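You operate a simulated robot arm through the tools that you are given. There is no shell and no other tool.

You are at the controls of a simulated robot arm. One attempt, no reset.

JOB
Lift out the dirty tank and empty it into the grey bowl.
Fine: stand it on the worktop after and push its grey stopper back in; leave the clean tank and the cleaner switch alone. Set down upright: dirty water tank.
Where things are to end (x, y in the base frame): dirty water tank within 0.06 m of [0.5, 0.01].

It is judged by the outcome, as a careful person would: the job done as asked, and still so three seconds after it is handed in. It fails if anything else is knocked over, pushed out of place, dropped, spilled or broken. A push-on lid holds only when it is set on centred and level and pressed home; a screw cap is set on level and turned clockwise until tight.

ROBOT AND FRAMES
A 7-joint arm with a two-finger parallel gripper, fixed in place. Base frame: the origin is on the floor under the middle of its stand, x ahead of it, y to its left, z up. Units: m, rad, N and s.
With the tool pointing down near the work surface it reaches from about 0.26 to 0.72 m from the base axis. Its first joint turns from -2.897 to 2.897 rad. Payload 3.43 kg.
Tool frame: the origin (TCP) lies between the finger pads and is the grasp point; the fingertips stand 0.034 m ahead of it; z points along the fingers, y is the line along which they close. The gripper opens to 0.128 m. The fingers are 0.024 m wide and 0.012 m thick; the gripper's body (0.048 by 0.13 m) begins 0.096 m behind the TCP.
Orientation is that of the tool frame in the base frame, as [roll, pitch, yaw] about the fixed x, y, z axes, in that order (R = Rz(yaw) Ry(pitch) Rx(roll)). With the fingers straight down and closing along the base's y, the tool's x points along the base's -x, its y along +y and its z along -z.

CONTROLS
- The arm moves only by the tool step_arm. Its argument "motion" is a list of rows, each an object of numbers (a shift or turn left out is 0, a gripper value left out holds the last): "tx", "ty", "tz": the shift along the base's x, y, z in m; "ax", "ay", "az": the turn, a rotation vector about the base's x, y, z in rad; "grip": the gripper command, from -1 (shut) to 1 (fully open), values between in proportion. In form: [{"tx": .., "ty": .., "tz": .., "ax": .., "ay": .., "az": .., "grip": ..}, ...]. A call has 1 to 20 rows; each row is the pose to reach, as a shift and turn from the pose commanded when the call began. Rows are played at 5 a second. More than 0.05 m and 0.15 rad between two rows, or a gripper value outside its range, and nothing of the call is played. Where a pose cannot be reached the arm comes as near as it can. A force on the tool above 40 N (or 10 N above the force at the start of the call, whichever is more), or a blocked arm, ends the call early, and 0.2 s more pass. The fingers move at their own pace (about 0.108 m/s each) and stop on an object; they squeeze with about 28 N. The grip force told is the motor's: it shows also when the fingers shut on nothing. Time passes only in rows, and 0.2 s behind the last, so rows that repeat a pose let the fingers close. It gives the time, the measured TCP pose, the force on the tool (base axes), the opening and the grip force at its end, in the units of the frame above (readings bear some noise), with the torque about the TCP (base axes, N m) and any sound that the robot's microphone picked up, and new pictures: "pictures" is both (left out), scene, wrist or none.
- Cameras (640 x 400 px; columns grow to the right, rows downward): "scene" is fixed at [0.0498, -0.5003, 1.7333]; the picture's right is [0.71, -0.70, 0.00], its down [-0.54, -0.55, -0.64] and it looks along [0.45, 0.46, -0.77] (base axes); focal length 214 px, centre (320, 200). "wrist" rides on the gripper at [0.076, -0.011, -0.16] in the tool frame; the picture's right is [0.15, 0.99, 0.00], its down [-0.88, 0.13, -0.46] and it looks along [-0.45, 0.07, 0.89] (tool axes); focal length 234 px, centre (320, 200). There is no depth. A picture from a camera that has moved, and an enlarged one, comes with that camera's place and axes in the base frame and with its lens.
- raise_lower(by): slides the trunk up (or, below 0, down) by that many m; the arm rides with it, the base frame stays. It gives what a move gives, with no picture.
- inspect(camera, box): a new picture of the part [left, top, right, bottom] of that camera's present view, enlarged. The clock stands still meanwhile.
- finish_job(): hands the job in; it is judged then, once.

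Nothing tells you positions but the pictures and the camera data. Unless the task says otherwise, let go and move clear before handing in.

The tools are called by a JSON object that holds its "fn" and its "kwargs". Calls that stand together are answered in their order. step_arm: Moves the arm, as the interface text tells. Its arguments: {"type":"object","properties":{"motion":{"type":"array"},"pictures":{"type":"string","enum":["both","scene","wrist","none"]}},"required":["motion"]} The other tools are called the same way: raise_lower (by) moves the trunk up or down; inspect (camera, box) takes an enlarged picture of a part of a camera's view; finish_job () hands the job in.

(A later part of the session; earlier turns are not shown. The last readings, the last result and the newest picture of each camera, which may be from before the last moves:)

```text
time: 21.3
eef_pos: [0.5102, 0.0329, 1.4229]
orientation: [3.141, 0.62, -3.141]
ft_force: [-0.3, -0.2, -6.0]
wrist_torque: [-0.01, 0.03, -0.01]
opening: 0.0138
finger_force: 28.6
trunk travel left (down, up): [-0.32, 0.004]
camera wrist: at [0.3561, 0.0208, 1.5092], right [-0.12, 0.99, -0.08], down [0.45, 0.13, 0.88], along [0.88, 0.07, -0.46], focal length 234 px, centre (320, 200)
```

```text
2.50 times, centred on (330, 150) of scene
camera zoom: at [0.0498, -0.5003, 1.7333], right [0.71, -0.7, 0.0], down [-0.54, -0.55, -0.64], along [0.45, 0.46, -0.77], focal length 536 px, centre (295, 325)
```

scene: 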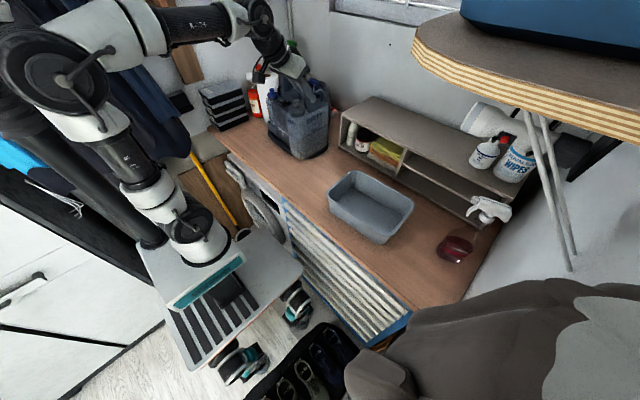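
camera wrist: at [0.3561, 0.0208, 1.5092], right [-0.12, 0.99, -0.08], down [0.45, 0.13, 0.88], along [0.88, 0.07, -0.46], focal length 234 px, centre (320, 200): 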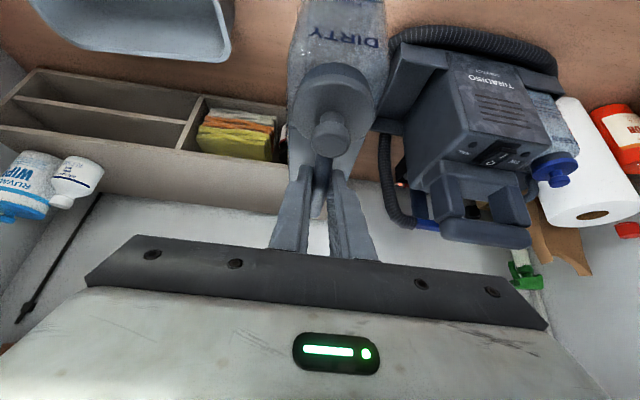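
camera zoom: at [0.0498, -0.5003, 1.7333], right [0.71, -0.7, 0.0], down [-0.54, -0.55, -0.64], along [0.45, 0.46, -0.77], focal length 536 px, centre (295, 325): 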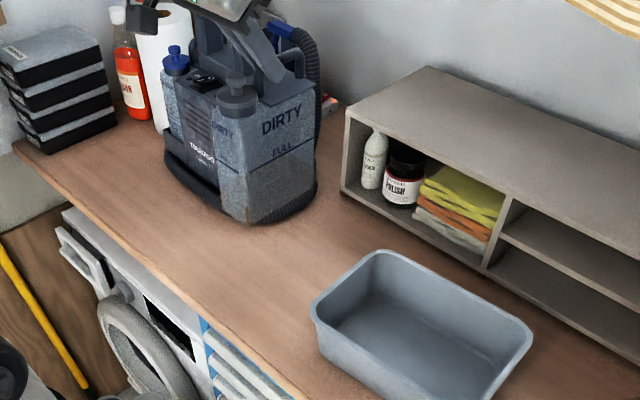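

The tank hangs upright at about x 0.43–0.58, centred on y≈0.033, with its base about 0.2 m below the TCP. I'll lower it to just above the worktop, then creep to contact.

{"fn": "step_arm", "kwargs": {"motion": [{"tz": -0.02}, {"tz": -0.045}, {"tz": -0.07}, {"tz": -0.095}, {"tz": -0.12}, {"tz": -0.14}, {"tz": -0.155}, {"tz": -0.165}, {"tz": -0.17}, {"tz": -0.17}]}}

{"fn": "inspect", "kwargs": {"camera": "scene", "box": [250, 70, 410, 230]}}

```text
time: 23.5
eef_pos: [0.5089, 0.0314, 1.2556]
orientation: [-3.14, 0.626, 3.141]
ft_force: [5.5, 3.0, 18.5]
wrist_torque: [0.01, -0.13, 0.03]
opening: 0.014
finger_force: 27.9
trunk travel left (down, up): [-0.32, 0.004]
camera wrist: at [0.3553, 0.0209, 1.341], right [-0.12, 0.99, -0.09], down [0.45, 0.13, 0.88], along [0.89, 0.07, -0.46], focal length 234 px, centre (320, 200)
```

scene: 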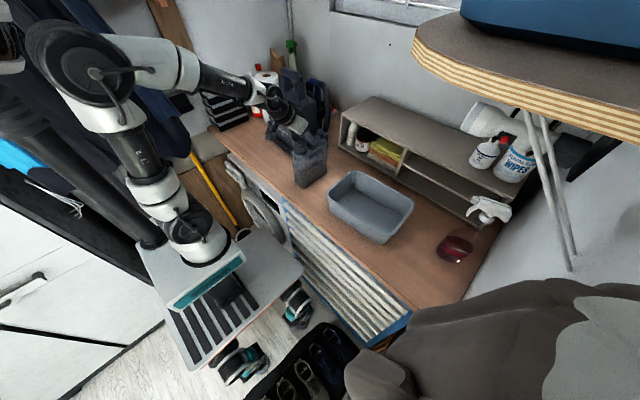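
wrist: 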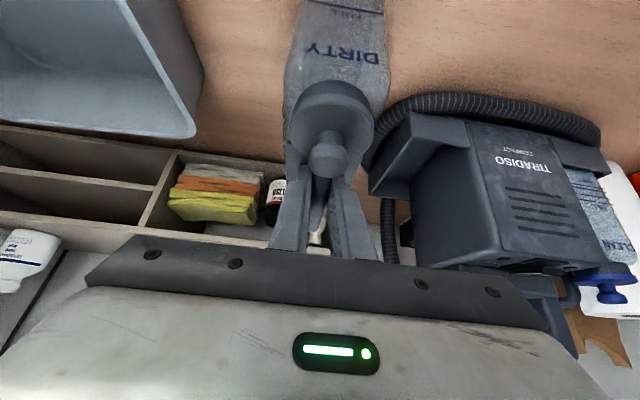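

```text
2.50 times, centred on (330, 150) of scene
camera zoom: at [0.0498, -0.5003, 1.7333], right [0.71, -0.7, 0.0], down [-0.54, -0.55, -0.64], along [0.45, 0.46, -0.77], focal length 536 px, centre (295, 325)
```

zoom: 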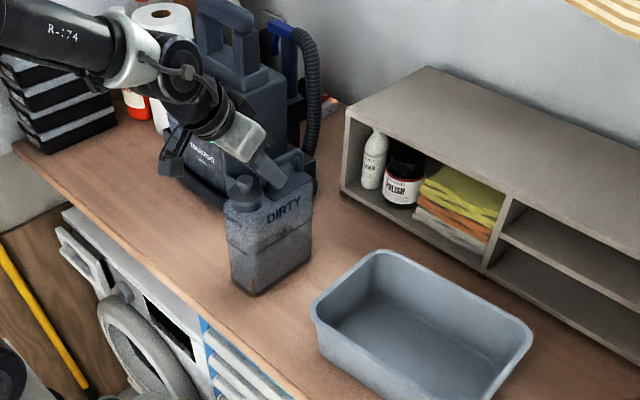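

The tank has touched down, and I'm pressing slightly (~25 N). I'll relieve the press by a few millimetres, then open the fingers just enough to free the bar.

{"fn": "step_arm", "kwargs": {"motion": [{"tz": 0.003}, {"tz": 0.004}, {"tz": 0.004}], "pictures": "none"}}

```text
time: 24.3
eef_pos: [0.5078, 0.0322, 1.2551]
orientation: [-3.141, 0.613, 3.139]
ft_force: [-0.5, -0.1, -4.0]
wrist_torque: [-0.03, -0.16, 0.03]
opening: 0.0138
finger_force: 27.5
trunk travel left (down, up): [-0.32, 0.004]
```

{"fn": "step_arm", "kwargs": {"motion": [{"grip": -0.9}, {"grip": -0.75}, {"grip": -0.6}, {"grip": -0.45}, {"grip": -0.45}]}}

{"fn": "inspect", "kwargs": {"camera": "wrist", "box": [250, 40, 410, 240]}}

{"fn": "inspect", "kwargs": {"camera": "scene", "box": [270, 100, 350, 200]}}

```text
time: 25.5
eef_pos: [0.5099, 0.032, 1.2566]
orientation: [-3.14, 0.62, 3.141]
ft_force: [-0.3, -0.8, -0.6]
wrist_torque: [0.02, -0.01, 0.01]
opening: 0.0351
finger_force: 0.0
trunk travel left (down, up): [-0.32, 0.004]
camera wrist: at [0.3554, 0.0208, 1.3437], right [-0.12, 0.99, -0.09], down [0.45, 0.13, 0.88], along [0.88, 0.07, -0.46], focal length 234 px, centre (320, 200)
```

scene: 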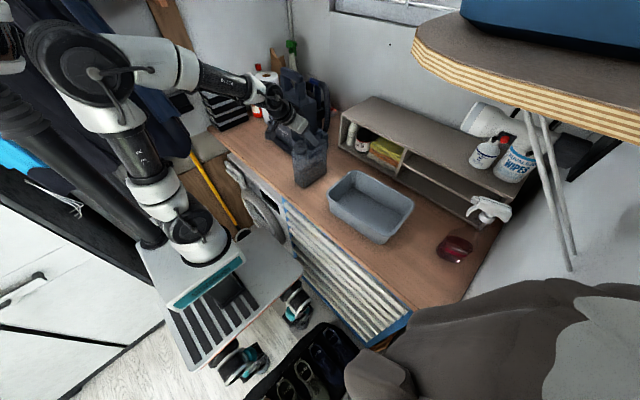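
wrist: 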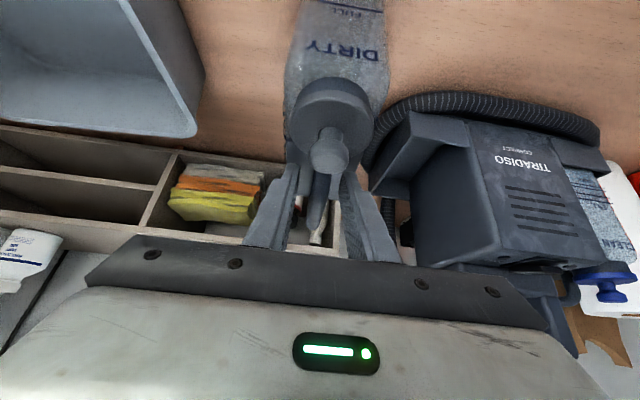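

```text
2.00 times, centred on (330, 140) of wrist
camera zoom: at [0.3554, 0.0208, 1.3437], right [-0.12, 0.99, -0.09], down [0.45, 0.13, 0.88], along [0.88, 0.07, -0.46], focal length 468 px, centre (300, 320)
```

zoom: 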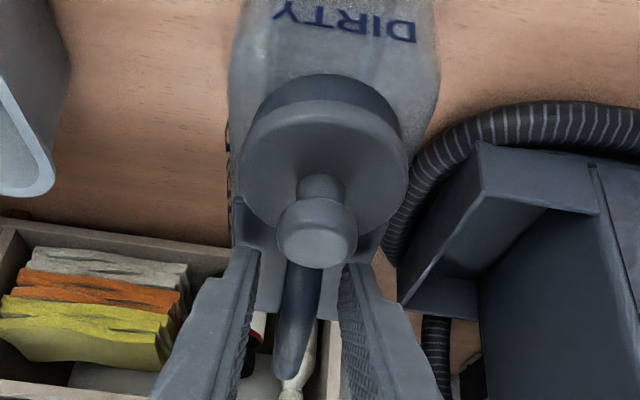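

```text
4.00 times, centred on (310, 150) of scene
camera zoom: at [0.0498, -0.5003, 1.7333], right [0.71, -0.7, 0.0], down [-0.54, -0.55, -0.64], along [0.45, 0.46, -0.77], focal length 858 px, centre (360, 400)
```

zoom: 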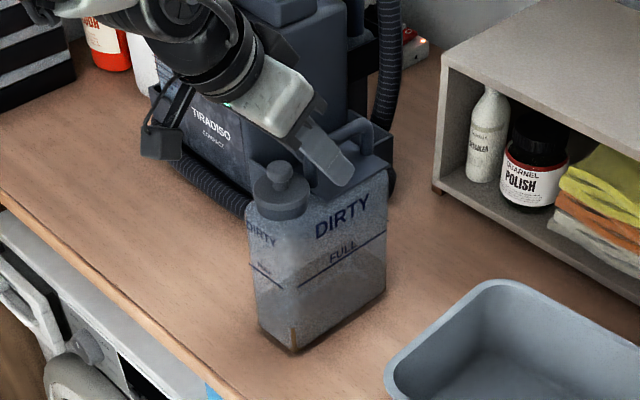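

The tank stands upright by itself. With the fingers loose around the bar, I'll rotate the tool to vertical so I can re-grip and spin the tank 180°, turning its spout away from the robot for a clean rear grasp later.

{"fn": "step_arm", "kwargs": {"motion": [{"ay": 0.12, "tx": 0.001}, {"ay": 0.25, "tx": 0.002}, {"ay": 0.38, "tx": 0.004}, {"ay": 0.51, "tx": 0.005}, {"ay": 0.62, "tx": 0.006}, {"ay": 0.62, "tx": 0.006, "tz": -0.003}, {"ay": 0.62, "tx": 0.006, "tz": -0.003}]}}

{"fn": "inspect", "kwargs": {"camera": "wrist", "box": [250, 120, 390, 240]}}

{"fn": "inspect", "kwargs": {"camera": "scene", "box": [270, 100, 350, 200]}}

```text
time: 27.1
eef_pos: [0.5155, 0.032, 1.2543]
orientation: [3.141, -0.001, 3.141]
ft_force: [0.1, -0.4, 0.0]
wrist_torque: [0.02, -0.02, -0.01]
opening: 0.0351
finger_force: 0.2
trunk travel left (down, up): [-0.32, 0.004]
camera wrist: at [0.4403, 0.0202, 1.415], right [-0.15, 0.99, 0.0], down [0.88, 0.13, 0.46], along [0.45, 0.07, -0.89], focal length 234 px, centre (320, 200)
```

scene: 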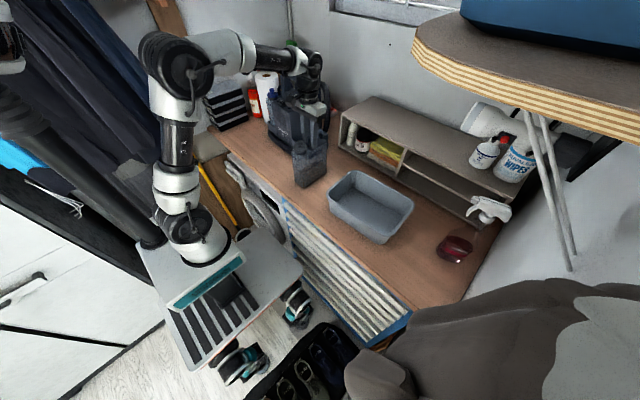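
wrist: 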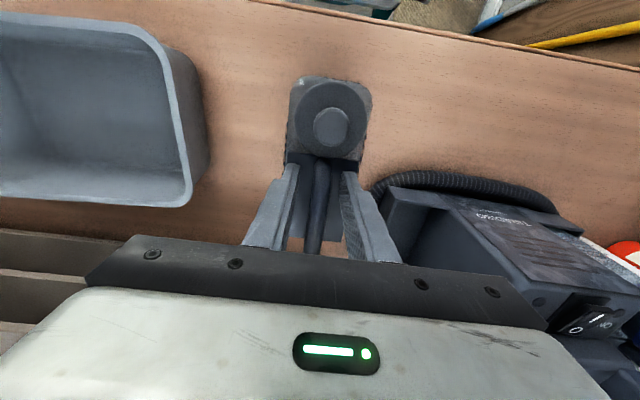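

```text
3.33 times, centred on (320, 180) of wrist
camera zoom: at [0.4403, 0.0202, 1.415], right [-0.15, 0.99, 0.0], down [0.88, 0.13, 0.46], along [0.45, 0.07, -0.89], focal length 781 px, centre (320, 267)
```

zoom: 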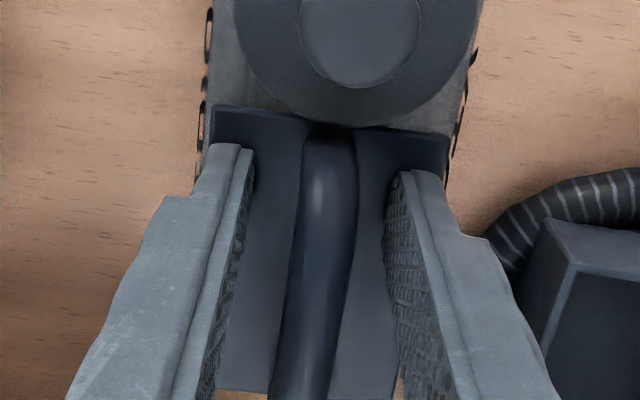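

```text
4.00 times, centred on (310, 150) of scene
camera zoom: at [0.0498, -0.5003, 1.7333], right [0.71, -0.7, 0.0], down [-0.54, -0.55, -0.64], along [0.45, 0.46, -0.77], focal length 858 px, centre (360, 400)
```

zoom: 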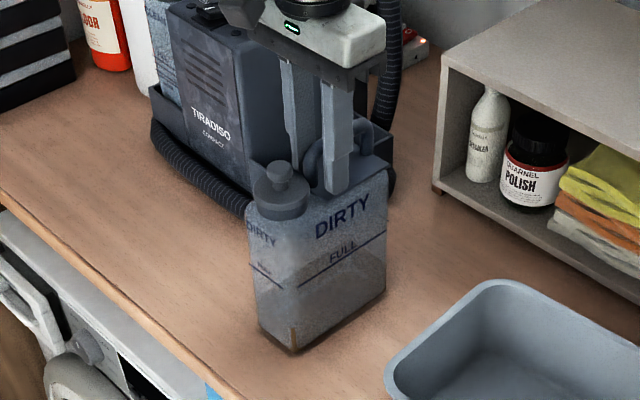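

The fingers straddle the handle squarely. I'll close, lift 4 cm, and shift slightly away from the cleaner before rotating.

{"fn": "step_arm", "kwargs": {"motion": [{"grip": -1}, {"grip": -1}, {"grip": -1}, {"grip": -1}, {"tz": 0.01}, {"tz": 0.02}, {"tz": 0.03}, {"tz": 0.04}, {"tz": 0.045, "tx": -0.01, "ty": -0.01}, {"tz": 0.045, "tx": -0.025, "ty": -0.025}, {"tz": 0.045, "tx": -0.03, "ty": -0.032}, {"tz": 0.045, "tx": -0.03, "ty": -0.032}]}}

```text
time: 29.7
eef_pos: [0.4854, 0.0005, 1.3005]
orientation: [-3.141, 0.0, 3.141]
ft_force: [-0.1, -0.8, -6.5]
wrist_torque: [-0.02, -0.03, 0.01]
opening: 0.0137
finger_force: 28.1
trunk travel left (down, up): [-0.32, 0.004]
camera wrist: at [0.4101, -0.0112, 1.4601], right [-0.15, 0.99, 0.0], down [0.88, 0.13, 0.46], along [0.45, 0.07, -0.89], focal length 234 px, centre (320, 200)
```

scene: 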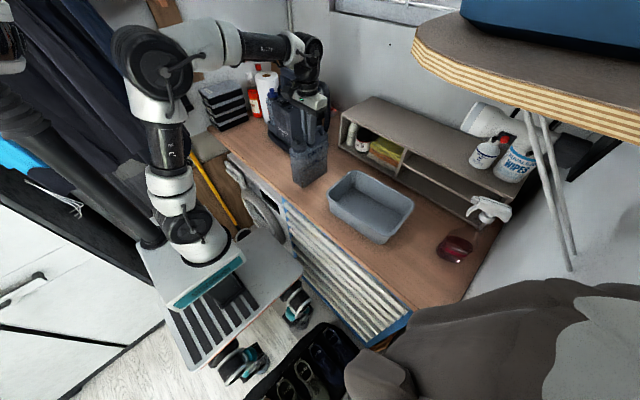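
wrist: 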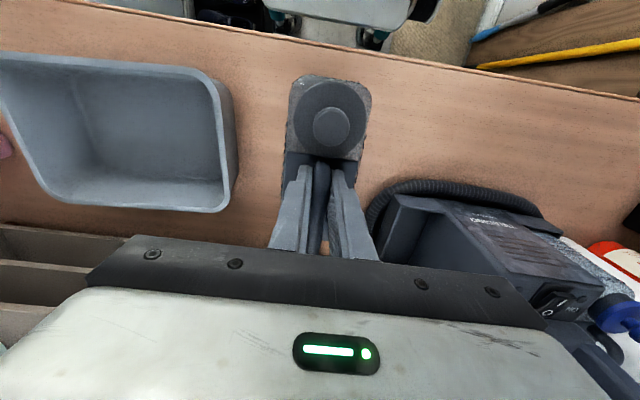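

It's held steadily at 6.5 N with no torque. Next I'll rotate about the vertical, in two halves.

{"fn": "step_arm", "kwargs": {"motion": [{"az": 0.08}, {"az": 0.2}, {"az": 0.32}, {"az": 0.44}, {"az": 0.56}, {"az": 0.68}, {"az": 0.8}, {"az": 0.92}, {"az": 1.04}, {"az": 1.16}, {"az": 1.28}, {"az": 1.4}, {"az": 1.5}, {"az": 1.57}, {"az": 1.57}]}}

```text
time: 32.9
eef_pos: [0.4852, 0.0004, 1.2985]
orientation: [3.14, 0.0, -1.57]
ft_force: [0.4, -0.1, -6.4]
wrist_torque: [0.06, -0.03, 0.04]
opening: 0.0136
finger_force: 27.7
trunk travel left (down, up): [-0.32, 0.004]
camera wrist: at [0.4981, -0.0761, 1.4591], right [-0.99, -0.15, 0.0], down [-0.13, 0.88, 0.46], along [-0.07, 0.45, -0.89], focal length 234 px, centre (320, 200)
```

scene: 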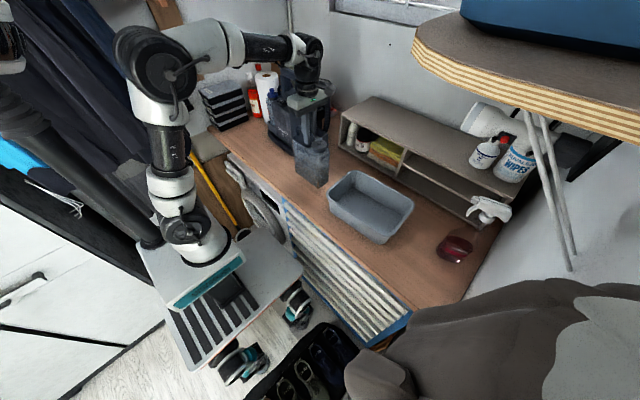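
wrist: 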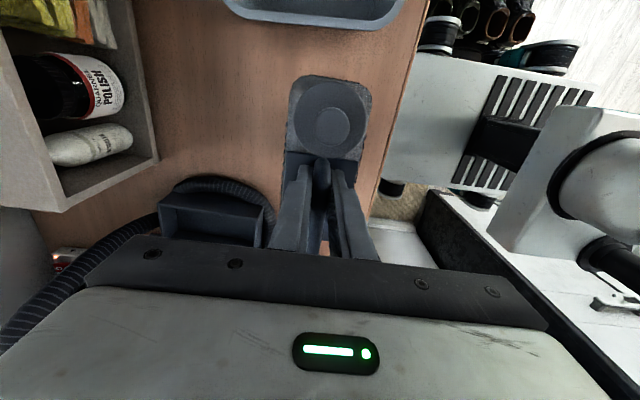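

Half-way: the spout now faces the bowl (−y) and nothing has been touched. I'll continue the second half.

{"fn": "step_arm", "kwargs": {"motion": [{"az": 0.08}, {"az": 0.2}, {"az": 0.32}, {"az": 0.44}, {"az": 0.56}, {"az": 0.68}, {"az": 0.8}, {"az": 0.92}, {"az": 1.04}, {"az": 1.16}, {"az": 1.28}, {"az": 1.4}, {"az": 1.5}, {"az": 1.57}, {"az": 1.57}]}}

```text
time: 36.1
eef_pos: [0.4855, -0.0007, 1.2998]
orientation: [3.14, 0.0, -0.002]
ft_force: [0.8, -0.9, -6.0]
wrist_torque: [-0.02, 0.04, 0.02]
opening: 0.0138
finger_force: 27.8
trunk travel left (down, up): [-0.32, 0.004]
camera wrist: at [0.5624, 0.01, 1.46], right [0.15, -0.99, 0.0], down [-0.88, -0.13, 0.46], along [-0.45, -0.07, -0.89], focal length 234 px, centre (320, 200)
```

scene: 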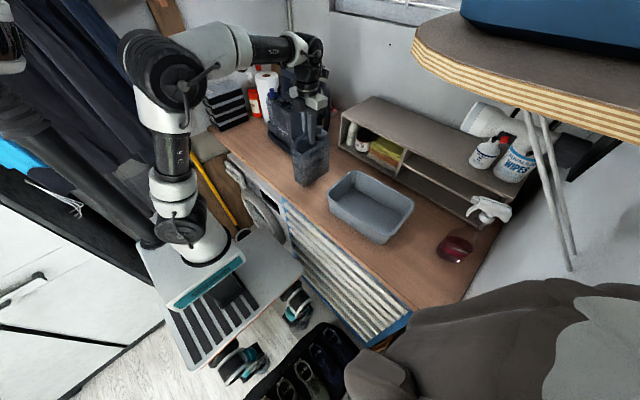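
wrist: 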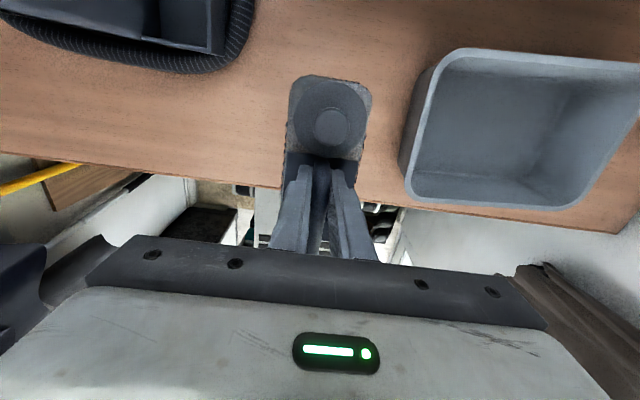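

The spout now faces +x, away from the robot. I'll set the tank down at about (0.5, 0.008).

{"fn": "step_arm", "kwargs": {"motion": [{"tx": 0.003, "ty": 0.004, "tz": -0.01}, {"tx": 0.0065, "ty": 0.008, "tz": -0.02}, {"tx": 0.0065, "ty": 0.008, "tz": -0.03}, {"tx": 0.0065, "ty": 0.008, "tz": -0.038}, {"tx": 0.0065, "ty": 0.008, "tz": -0.042}, {"tx": 0.0065, "ty": 0.008, "tz": -0.0445}, {"tx": 0.0065, "ty": 0.008, "tz": -0.0445}], "pictures": "none"}}

```text
time: 37.7
eef_pos: [0.4918, 0.0081, 1.2545]
orientation: [3.141, 0.002, -0.002]
ft_force: [-1.6, 0.5, -2.4]
wrist_torque: [-0.02, -0.02, 0.02]
opening: 0.0138
finger_force: 28.0
trunk travel left (down, up): [-0.32, 0.004]
```

{"fn": "step_arm", "kwargs": {"motion": [{"tz": -0.0007}, {"tz": -0.0007, "grip": -0.9}, {"tz": -0.0007, "grip": -0.75}, {"tz": -0.0007, "grip": -0.6}, {"tz": -0.0007, "grip": -0.4}, {"tz": -0.0007, "grip": -0.3}, {"tz": -0.0007, "grip": -0.3}]}}

{"fn": "inspect", "kwargs": {"camera": "wrist", "box": [240, 50, 420, 250]}}

{"fn": "inspect", "kwargs": {"camera": "scene", "box": [270, 80, 370, 200]}}

```text
time: 39.3
eef_pos: [0.4928, 0.0079, 1.2549]
orientation: [3.141, 0.0, -0.002]
ft_force: [0.4, -0.3, 0.3]
wrist_torque: [0.01, -0.02, 0.01]
opening: 0.0448
finger_force: 0.1
trunk travel left (down, up): [-0.32, 0.004]
camera wrist: at [0.568, 0.019, 1.4144], right [0.14, -0.99, 0.0], down [-0.88, -0.13, 0.46], along [-0.45, -0.07, -0.89], focal length 234 px, centre (320, 200)
```

scene: 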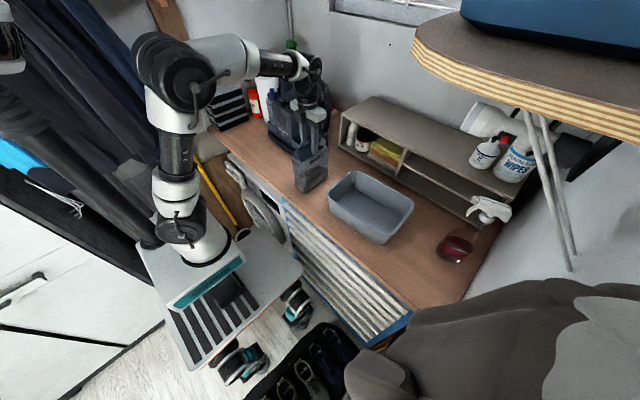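
wrist: 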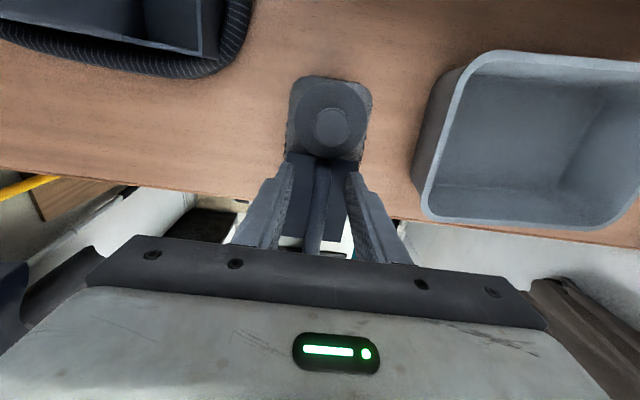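

```text
2.00 times, centred on (330, 150) of wrist
camera zoom: at [0.568, 0.019, 1.4144], right [0.14, -0.99, 0.0], down [-0.88, -0.13, 0.46], along [-0.45, -0.07, -0.89], focal length 468 px, centre (300, 300)
```

zoom: 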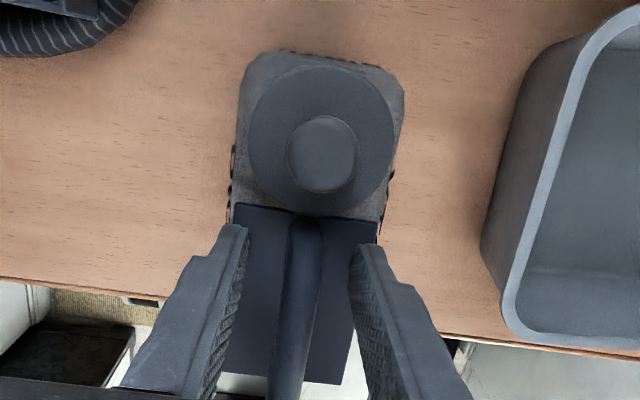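

```text
3.33 times, centred on (320, 140) of scene
camera zoom: at [0.0498, -0.5003, 1.7333], right [0.71, -0.7, 0.0], down [-0.54, -0.55, -0.64], along [0.45, 0.46, -0.77], focal length 715 px, centre (320, 400)
```

zoom: 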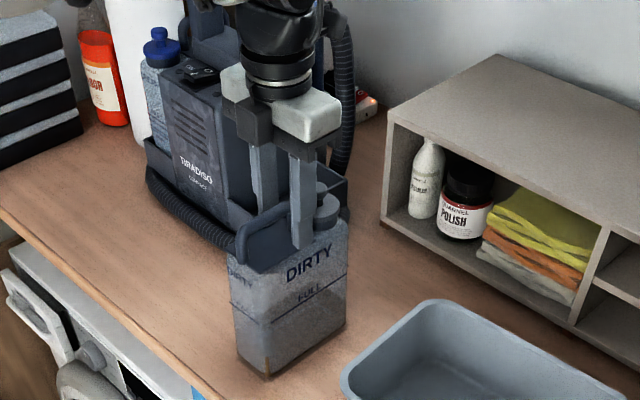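

The tank stands steadily with its knob at about (0.541, 0.007, 1.244). I'll lift off the handle and move over the stopper to grip its knob.

{"fn": "step_arm", "kwargs": {"motion": [{"tz": 0.02}, {"tz": 0.04}, {"tz": 0.06}, {"tz": 0.06, "tx": 0.025}, {"tz": 0.06, "tx": 0.048, "ty": -0.001, "grip": -0.2}, {"tz": 0.06, "tx": 0.048, "ty": -0.001}]}}

{"fn": "inspect", "kwargs": {"camera": "wrist", "box": [240, 80, 400, 240]}}

{"fn": "inspect", "kwargs": {"camera": "scene", "box": [280, 100, 360, 200]}}

```text
time: 40.7
eef_pos: [0.5411, 0.0064, 1.3149]
orientation: [-3.141, -0.002, -0.002]
ft_force: [0.3, -0.2, -0.8]
wrist_torque: [0.0, 0.02, 0.0]
opening: 0.0515
finger_force: 0.1
trunk travel left (down, up): [-0.32, 0.004]
camera wrist: at [0.6176, 0.0182, 1.4748], right [0.14, -0.99, 0.0], down [-0.88, -0.13, 0.46], along [-0.45, -0.07, -0.89], focal length 234 px, centre (320, 200)
```

scene: 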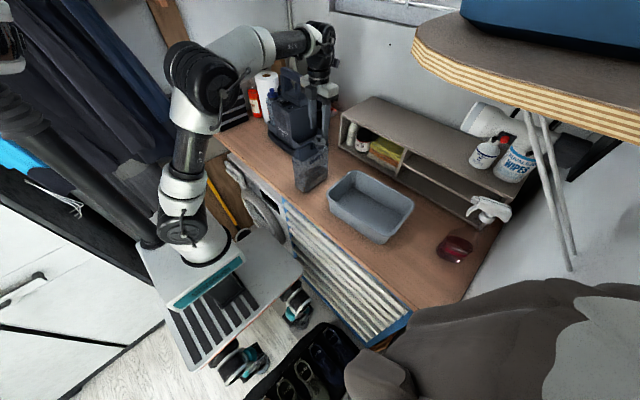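
wrist: 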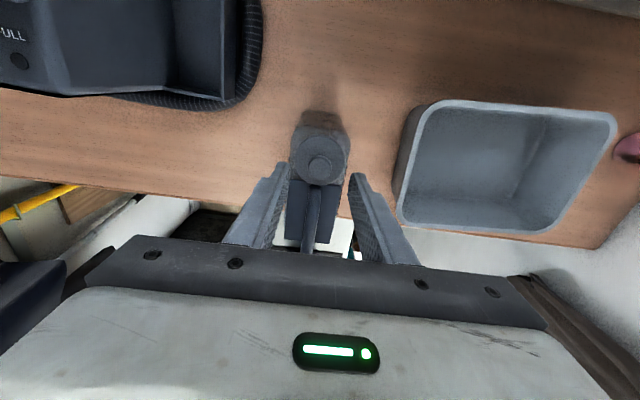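

```text
2.50 times, centred on (320, 160) of wrist
camera zoom: at [0.6176, 0.0182, 1.4748], right [0.14, -0.99, 0.0], down [-0.88, -0.13, 0.46], along [-0.45, -0.07, -0.89], focal length 585 px, centre (320, 300)
```

zoom: 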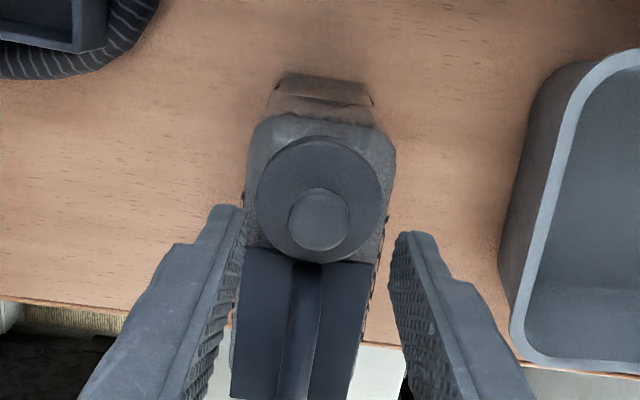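

```text
4.00 times, centred on (320, 150) of scene
camera zoom: at [0.0498, -0.5003, 1.7333], right [0.71, -0.7, 0.0], down [-0.54, -0.55, -0.64], along [0.45, 0.46, -0.77], focal length 858 px, centre (320, 400)
```

zoom: 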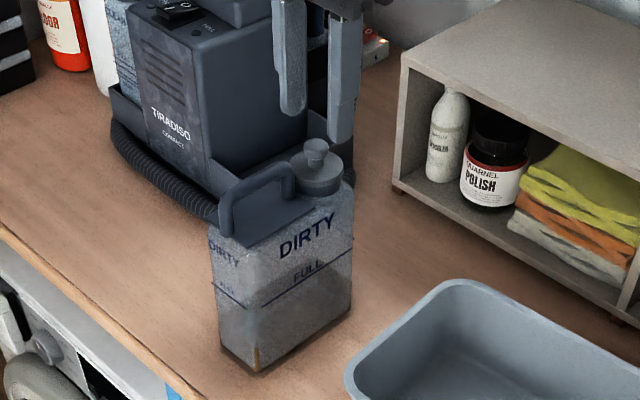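

Cross-checking the views puts the knob top at about (0.5435, 0.008, 1.257). I'll descend so the pads surround the knob, stopping just above the stopper's disc.

{"fn": "step_arm", "kwargs": {"motion": [{"tx": 0.0024, "ty": 0.0015, "tz": -0.012}, {"tx": 0.0024, "ty": 0.0015, "tz": -0.024}, {"tx": 0.0024, "ty": 0.0015, "tz": -0.034}, {"tx": 0.0024, "ty": 0.0015, "tz": -0.041}, {"tx": 0.0024, "ty": 0.0015, "tz": -0.046}, {"tx": 0.0024, "ty": 0.0015, "tz": -0.046}]}}

{"fn": "inspect", "kwargs": {"camera": "wrist", "box": [240, 80, 400, 240]}}

{"fn": "inspect", "kwargs": {"camera": "scene", "box": [290, 110, 350, 170]}}

```text
time: 42.1
eef_pos: [0.5434, 0.0082, 1.2724]
orientation: [3.141, -0.008, -0.002]
ft_force: [2.3, 0.6, 28.8]
wrist_torque: [-0.07, 0.02, 0.03]
opening: 0.0511
finger_force: 0.1
trunk travel left (down, up): [-0.32, 0.004]
camera wrist: at [0.6183, 0.0193, 1.4326], right [0.14, -0.99, 0.0], down [-0.88, -0.13, 0.45], along [-0.44, -0.07, -0.89], focal length 234 px, centre (320, 200)
```

scene: 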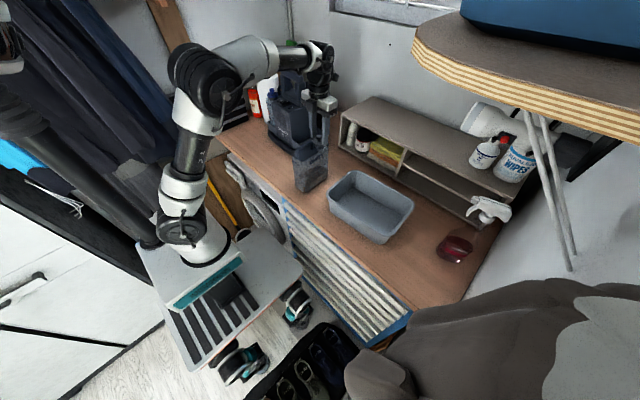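
wrist: 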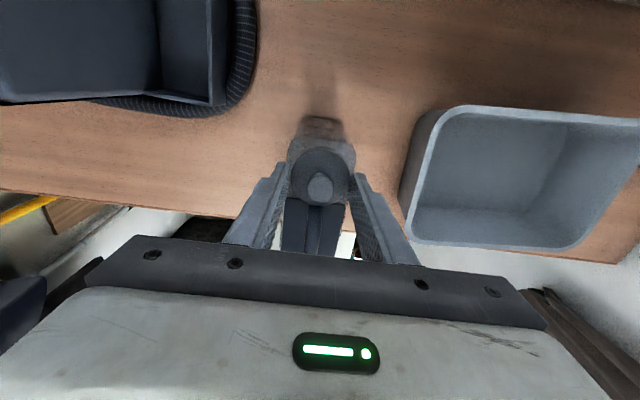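

```text
2.50 times, centred on (320, 160) of wrist
camera zoom: at [0.6183, 0.0193, 1.4326], right [0.14, -0.99, 0.0], down [-0.88, -0.13, 0.45], along [-0.44, -0.07, -0.89], focal length 585 px, centre (320, 300)
```

zoom: 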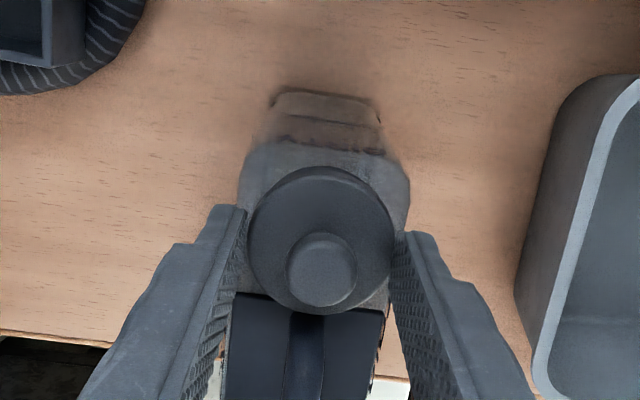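

```text
6.67 times, centred on (320, 140) of scene
camera zoom: at [0.0498, -0.5003, 1.7333], right [0.71, -0.7, 0.0], down [-0.54, -0.55, -0.64], along [0.45, 0.46, -0.77], focal length 1430 px, centre (320, 600)
```

zoom: 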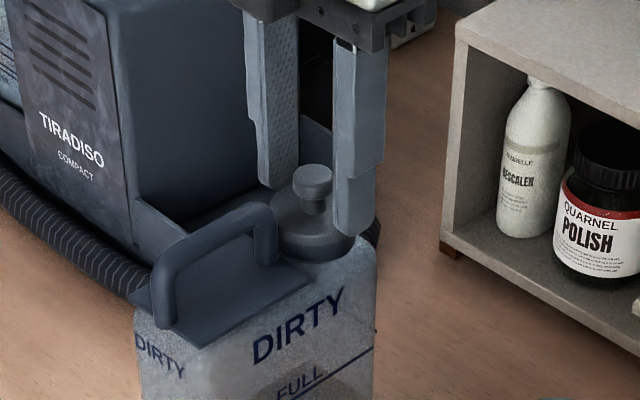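

The fingertips are resting on the stopper's disc, so the disc top is at z≈1.238. I'll back off a few millimetres and close on the knob.

{"fn": "step_arm", "kwargs": {"motion": [{"tz": 0.006}, {"tz": 0.007}, {"tz": 0.007}, {"tz": 0.007, "grip": -0.5}, {"tz": 0.007, "grip": -1}, {"tz": 0.007, "grip": -1}, {"tz": 0.007, "grip": -1}, {"tz": 0.007, "grip": -1}]}}

{"fn": "inspect", "kwargs": {"camera": "wrist", "box": [240, 80, 400, 240]}}

{"fn": "inspect", "kwargs": {"camera": "scene", "box": [290, 110, 350, 200]}}

```text
time: 43.9
eef_pos: [0.5441, 0.0091, 1.2757]
orientation: [-3.141, 0.0, -0.003]
ft_force: [0.6, -1.3, 0.5]
wrist_torque: [-0.01, 0.02, -0.03]
opening: 0.0224
finger_force: 28.0
trunk travel left (down, up): [-0.32, 0.004]
heard: snap
camera wrist: at [0.6195, 0.0198, 1.4355], right [0.14, -0.99, 0.0], down [-0.88, -0.13, 0.46], along [-0.45, -0.07, -0.89], focal length 234 px, centre (320, 200)
```

scene: 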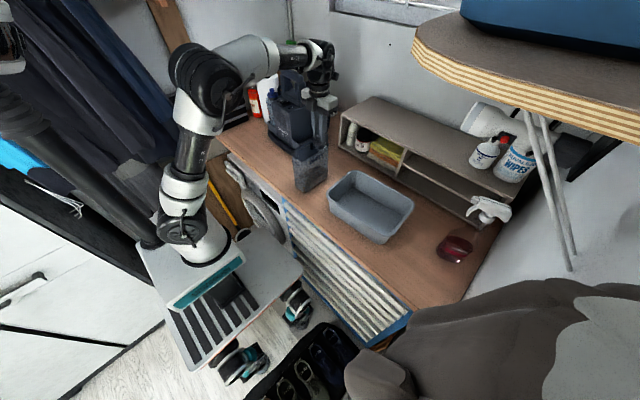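
wrist: 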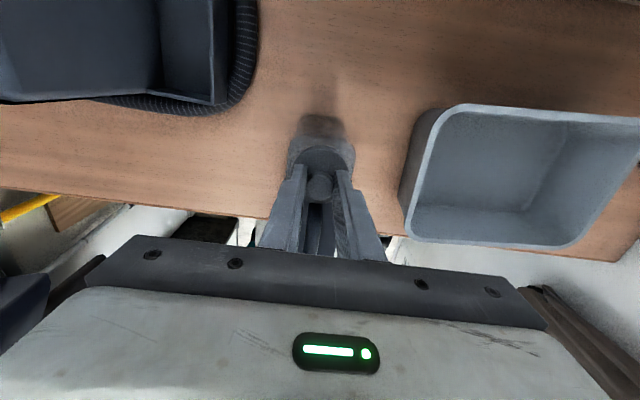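

```text
2.50 times, centred on (320, 160) of wrist
camera zoom: at [0.6195, 0.0198, 1.4355], right [0.14, -0.99, 0.0], down [-0.88, -0.13, 0.46], along [-0.45, -0.07, -0.89], focal length 585 px, centre (320, 300)
```

zoom: 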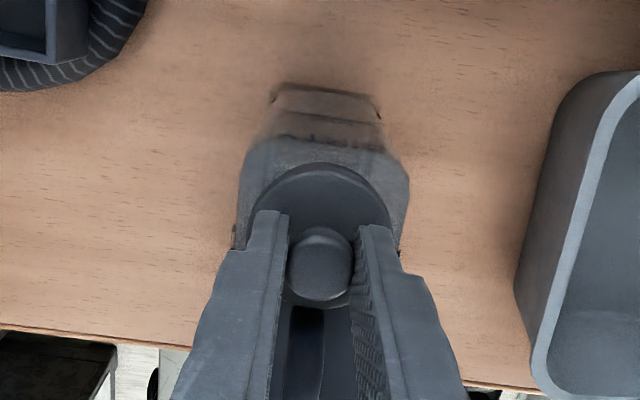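

```text
4.44 times, centred on (320, 155) of scene
camera zoom: at [0.0498, -0.5003, 1.7333], right [0.71, -0.7, 0.0], down [-0.54, -0.55, -0.64], along [0.45, 0.46, -0.77], focal length 953 px, centre (320, 400)
```

zoom: 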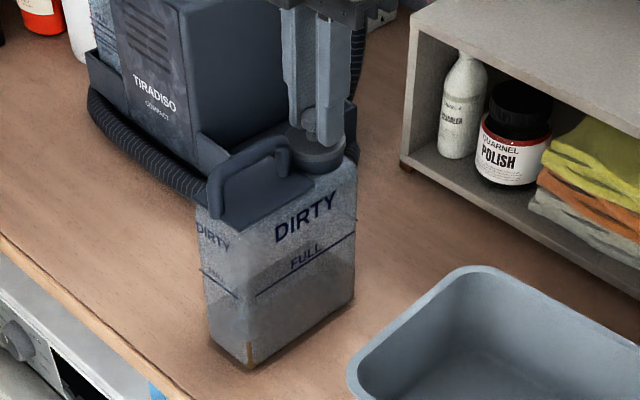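

The knob is gripped (22 mm) and I heard a snap, probably the stopper coming loose. I'll pull straight up slowly in small steps.

{"fn": "step_arm", "kwargs": {"motion": [{"tz": 0.003}, {"tz": 0.006}, {"tz": 0.009}, {"tz": 0.012}, {"tz": 0.012}]}}

{"fn": "inspect", "kwargs": {"camera": "scene", "box": [290, 110, 350, 200]}}

{"fn": "inspect", "kwargs": {"camera": "wrist", "box": [240, 80, 400, 240]}}

```text
time: 45.1
eef_pos: [0.5434, 0.0067, 1.2874]
orientation: [-3.14, 0.0, 0.0]
ft_force: [0.7, -0.3, 0.0]
wrist_torque: [0.02, 0.0, 0.02]
opening: 0.022
finger_force: 28.3
trunk travel left (down, up): [-0.32, 0.004]
camera wrist: at [0.6198, 0.0194, 1.4477], right [0.14, -0.99, 0.0], down [-0.88, -0.13, 0.46], along [-0.45, -0.07, -0.89], focal length 234 px, centre (320, 200)
```

scene: 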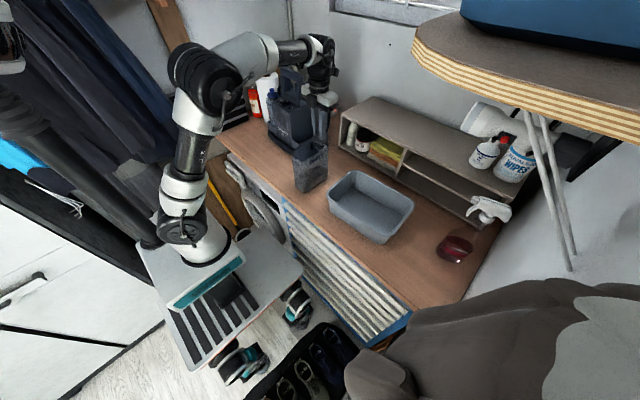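
wrist: 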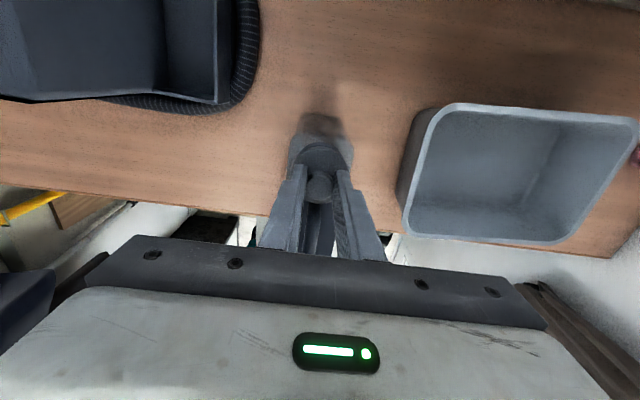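

```text
4.44 times, centred on (320, 155) of scene
camera zoom: at [0.0498, -0.5003, 1.7333], right [0.71, -0.7, 0.0], down [-0.54, -0.55, -0.64], along [0.45, 0.46, -0.77], focal length 953 px, centre (320, 400)
```

zoom: 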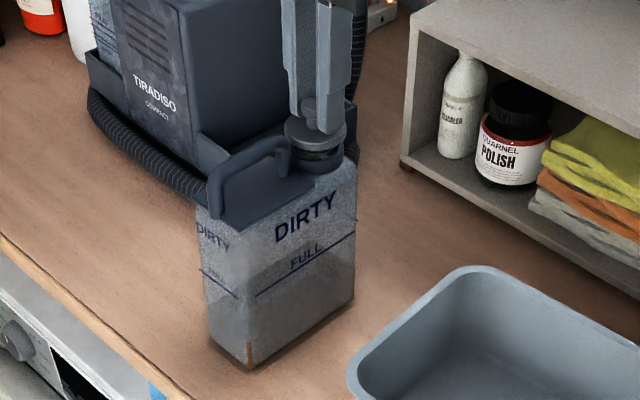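

```text
2.50 times, centred on (320, 160) of wrist
camera zoom: at [0.6198, 0.0194, 1.4477], right [0.14, -0.99, 0.0], down [-0.88, -0.13, 0.46], along [-0.45, -0.07, -0.89], focal length 585 px, centre (320, 300)
```

zoom: 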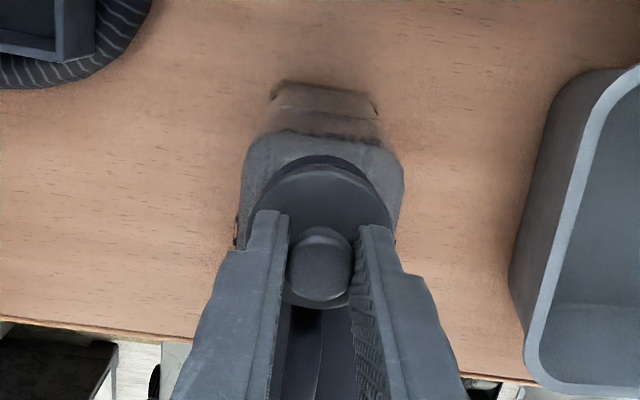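

The stopper is coming free and the tank stays put. I'll lift it well clear and look at the plug's underside and the open neck.

{"fn": "step_arm", "kwargs": {"motion": [{"tz": 0.01}, {"tz": 0.022}, {"tz": 0.036}, {"tz": 0.05}, {"tz": 0.065}, {"tz": 0.065}]}}

{"fn": "inspect", "kwargs": {"camera": "scene", "box": [290, 90, 360, 200]}}

{"fn": "inspect", "kwargs": {"camera": "wrist", "box": [240, 60, 400, 240]}}

```text
time: 46.5
eef_pos: [0.5431, 0.0076, 1.3525]
orientation: [3.141, 0.0, -0.003]
ft_force: [-0.8, 0.1, 0.2]
wrist_torque: [0.02, 0.03, 0.04]
opening: 0.0221
finger_force: 28.2
trunk travel left (down, up): [-0.32, 0.004]
camera wrist: at [0.6188, 0.0194, 1.5126], right [0.14, -0.99, 0.0], down [-0.88, -0.13, 0.46], along [-0.45, -0.07, -0.89], focal length 234 px, centre (320, 200)
```

scene: 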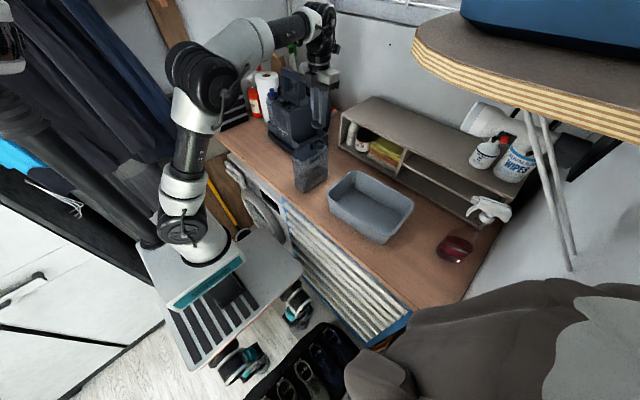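
wrist: 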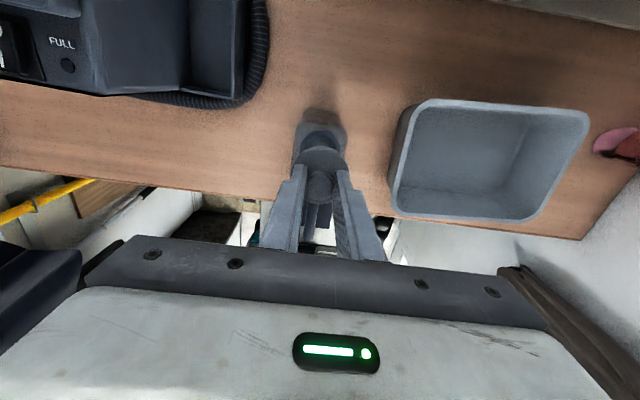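

```text
3.64 times, centred on (325, 145) of scene
camera zoom: at [0.0498, -0.5003, 1.7333], right [0.71, -0.7, 0.0], down [-0.54, -0.55, -0.64], along [0.45, 0.46, -0.77], focal length 780 px, centre (302, 400)
```

zoom: 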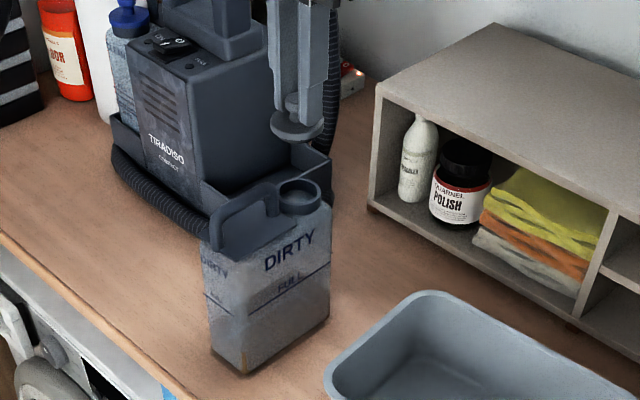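

```text
2.22 times, centred on (320, 150) of wrist
camera zoom: at [0.6188, 0.0194, 1.5126], right [0.14, -0.99, 0.0], down [-0.88, -0.13, 0.46], along [-0.45, -0.07, -0.89], focal length 520 px, centre (320, 311)
```

zoom: 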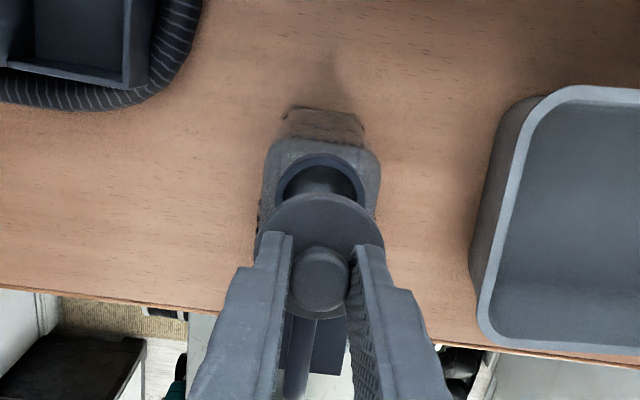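

The stopper is out with the neck open. I'll carry it to a clear patch of worktop at about (0.44, 0.18) and lower it.

{"fn": "step_arm", "kwargs": {"motion": [{"tx": -0.015, "ty": 0.02}, {"tx": -0.035, "ty": 0.055}, {"tx": -0.06, "ty": 0.09}, {"tx": -0.08, "ty": 0.125}, {"tx": -0.095, "ty": 0.155}, {"tx": -0.103, "ty": 0.172}, {"tx": -0.103, "ty": 0.172, "tz": -0.04}, {"tx": -0.103, "ty": 0.172, "tz": -0.085}, {"tx": -0.103, "ty": 0.172, "tz": -0.13}, {"tx": -0.103, "ty": 0.172, "tz": -0.165}, {"tx": -0.103, "ty": 0.172, "tz": -0.185}, {"tx": -0.103, "ty": 0.172, "tz": -0.195}, {"tx": -0.103, "ty": 0.172, "tz": -0.195}]}}

{"fn": "inspect", "kwargs": {"camera": "scene", "box": [220, 90, 350, 200]}}

{"fn": "inspect", "kwargs": {"camera": "wrist", "box": [240, 60, 400, 240]}}

```text
time: 49.3
eef_pos: [0.4395, 0.1794, 1.1571]
orientation: [-3.14, -0.001, 0.0]
ft_force: [0.4, 0.1, -0.4]
wrist_torque: [-0.01, -0.03, -0.03]
opening: 0.0218
finger_force: 27.6
trunk travel left (down, up): [-0.32, 0.004]
camera wrist: at [0.516, 0.1909, 1.3173], right [0.14, -0.99, 0.0], down [-0.88, -0.13, 0.46], along [-0.45, -0.07, -0.89], focal length 234 px, centre (320, 200)
```

scene: 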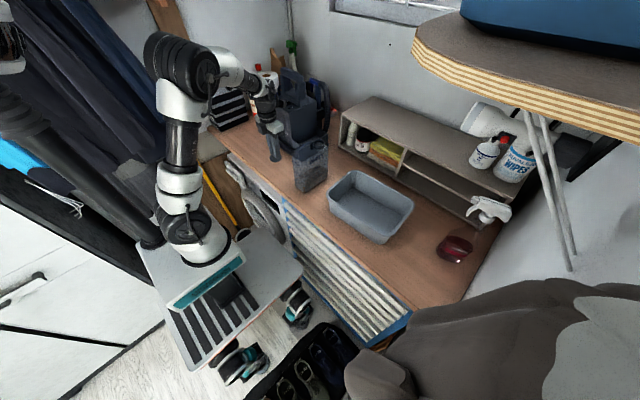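
wrist: 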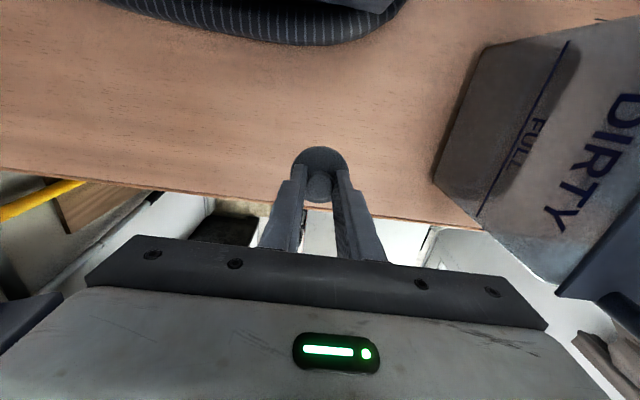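

```text
3.64 times, centred on (285, 145) of scene
camera zoom: at [0.0498, -0.5003, 1.7333], right [0.71, -0.7, 0.0], down [-0.54, -0.55, -0.64], along [0.45, 0.46, -0.77], focal length 780 px, centre (447, 400)
```

zoom: 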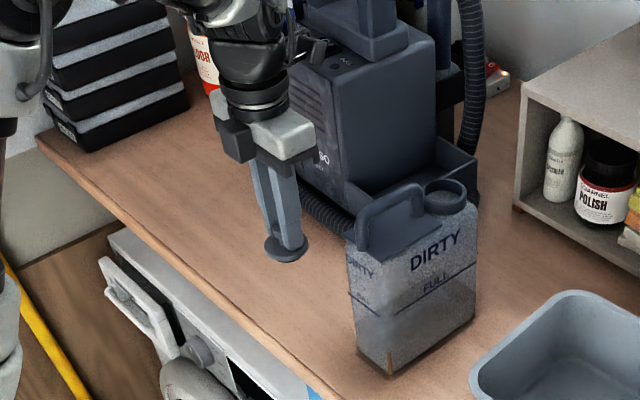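

```text
2.22 times, centred on (320, 150) of wrist
camera zoom: at [0.516, 0.1909, 1.3173], right [0.14, -0.99, 0.0], down [-0.88, -0.13, 0.46], along [-0.45, -0.07, -0.89], focal length 520 px, centre (320, 311)
```

zoom: 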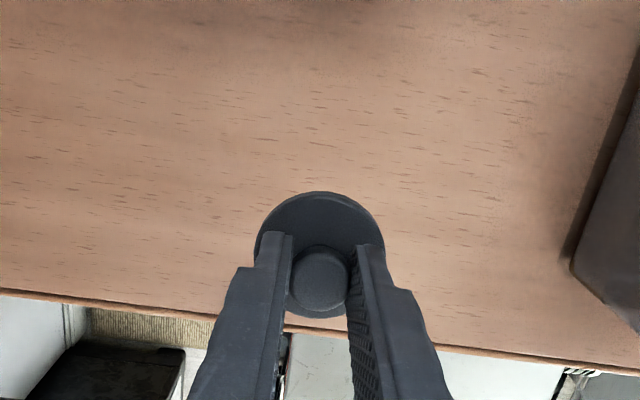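

{"fn": "step_arm", "kwargs": {"motion": [{"tz": -0.008}, {"tz": -0.016}, {"tz": -0.023}, {"tz": -0.028}, {"tz": -0.028}], "pictures": "scene"}}

{"fn": "inspect", "kwargs": {"camera": "scene", "box": [250, 120, 310, 180]}}

```text
time: 50.5
eef_pos: [0.441, 0.1801, 1.1301]
orientation: [-3.141, 0.0, -0.001]
ft_force: [0.6, -0.5, 0.1]
wrist_torque: [0.01, 0.03, 0.03]
opening: 0.0221
finger_force: 28.1
trunk travel left (down, up): [-0.32, 0.004]
```

scene: 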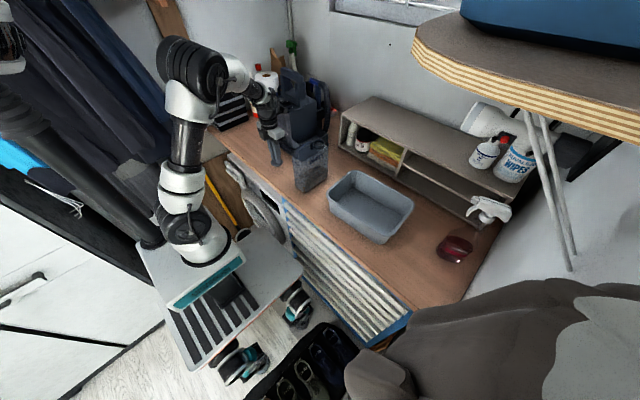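

```text
6.67 times, centred on (280, 150) of scene
camera zoom: at [0.0498, -0.5003, 1.7333], right [0.71, -0.7, 0.0], down [-0.54, -0.55, -0.64], along [0.45, 0.46, -0.77], focal length 1430 px, centre (587, 533)
```

zoom: 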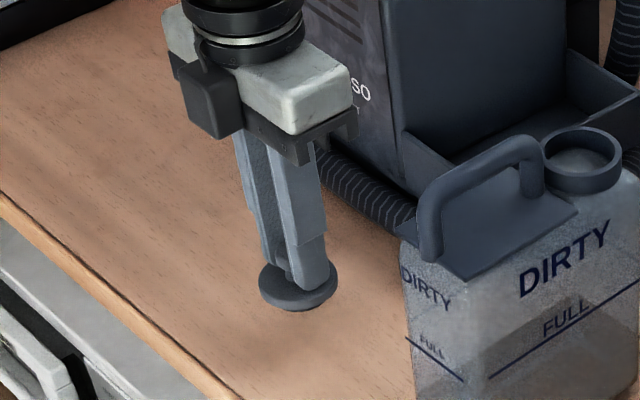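

Still a little above the surface. I'll continue down in small steps until it touches.

{"fn": "step_arm", "kwargs": {"motion": [{"tz": -0.005}, {"tz": -0.01}, {"tz": -0.014}, {"tz": -0.018}, {"tz": -0.018}], "pictures": "none"}}

{"fn": "inspect", "kwargs": {"camera": "scene", "box": [250, 130, 300, 170]}}

```text
time: 51.7
eef_pos: [0.4397, 0.1797, 1.1105]
orientation: [-3.14, 0.001, -0.002]
ft_force: [0.3, 0.0, -0.1]
wrist_torque: [0.0, -0.04, -0.04]
opening: 0.0219
finger_force: 28.0
trunk travel left (down, up): [-0.32, 0.004]
```

```text
10.00 times, centred on (275, 150) of scene
camera zoom: at [0.0498, -0.5003, 1.7333], right [0.71, -0.7, 0.0], down [-0.54, -0.55, -0.64], along [0.45, 0.46, -0.77], focal length 2145 px, centre (770, 700)
```

zoom: 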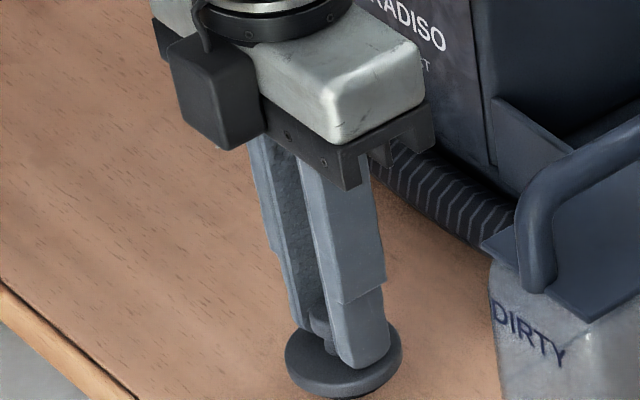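

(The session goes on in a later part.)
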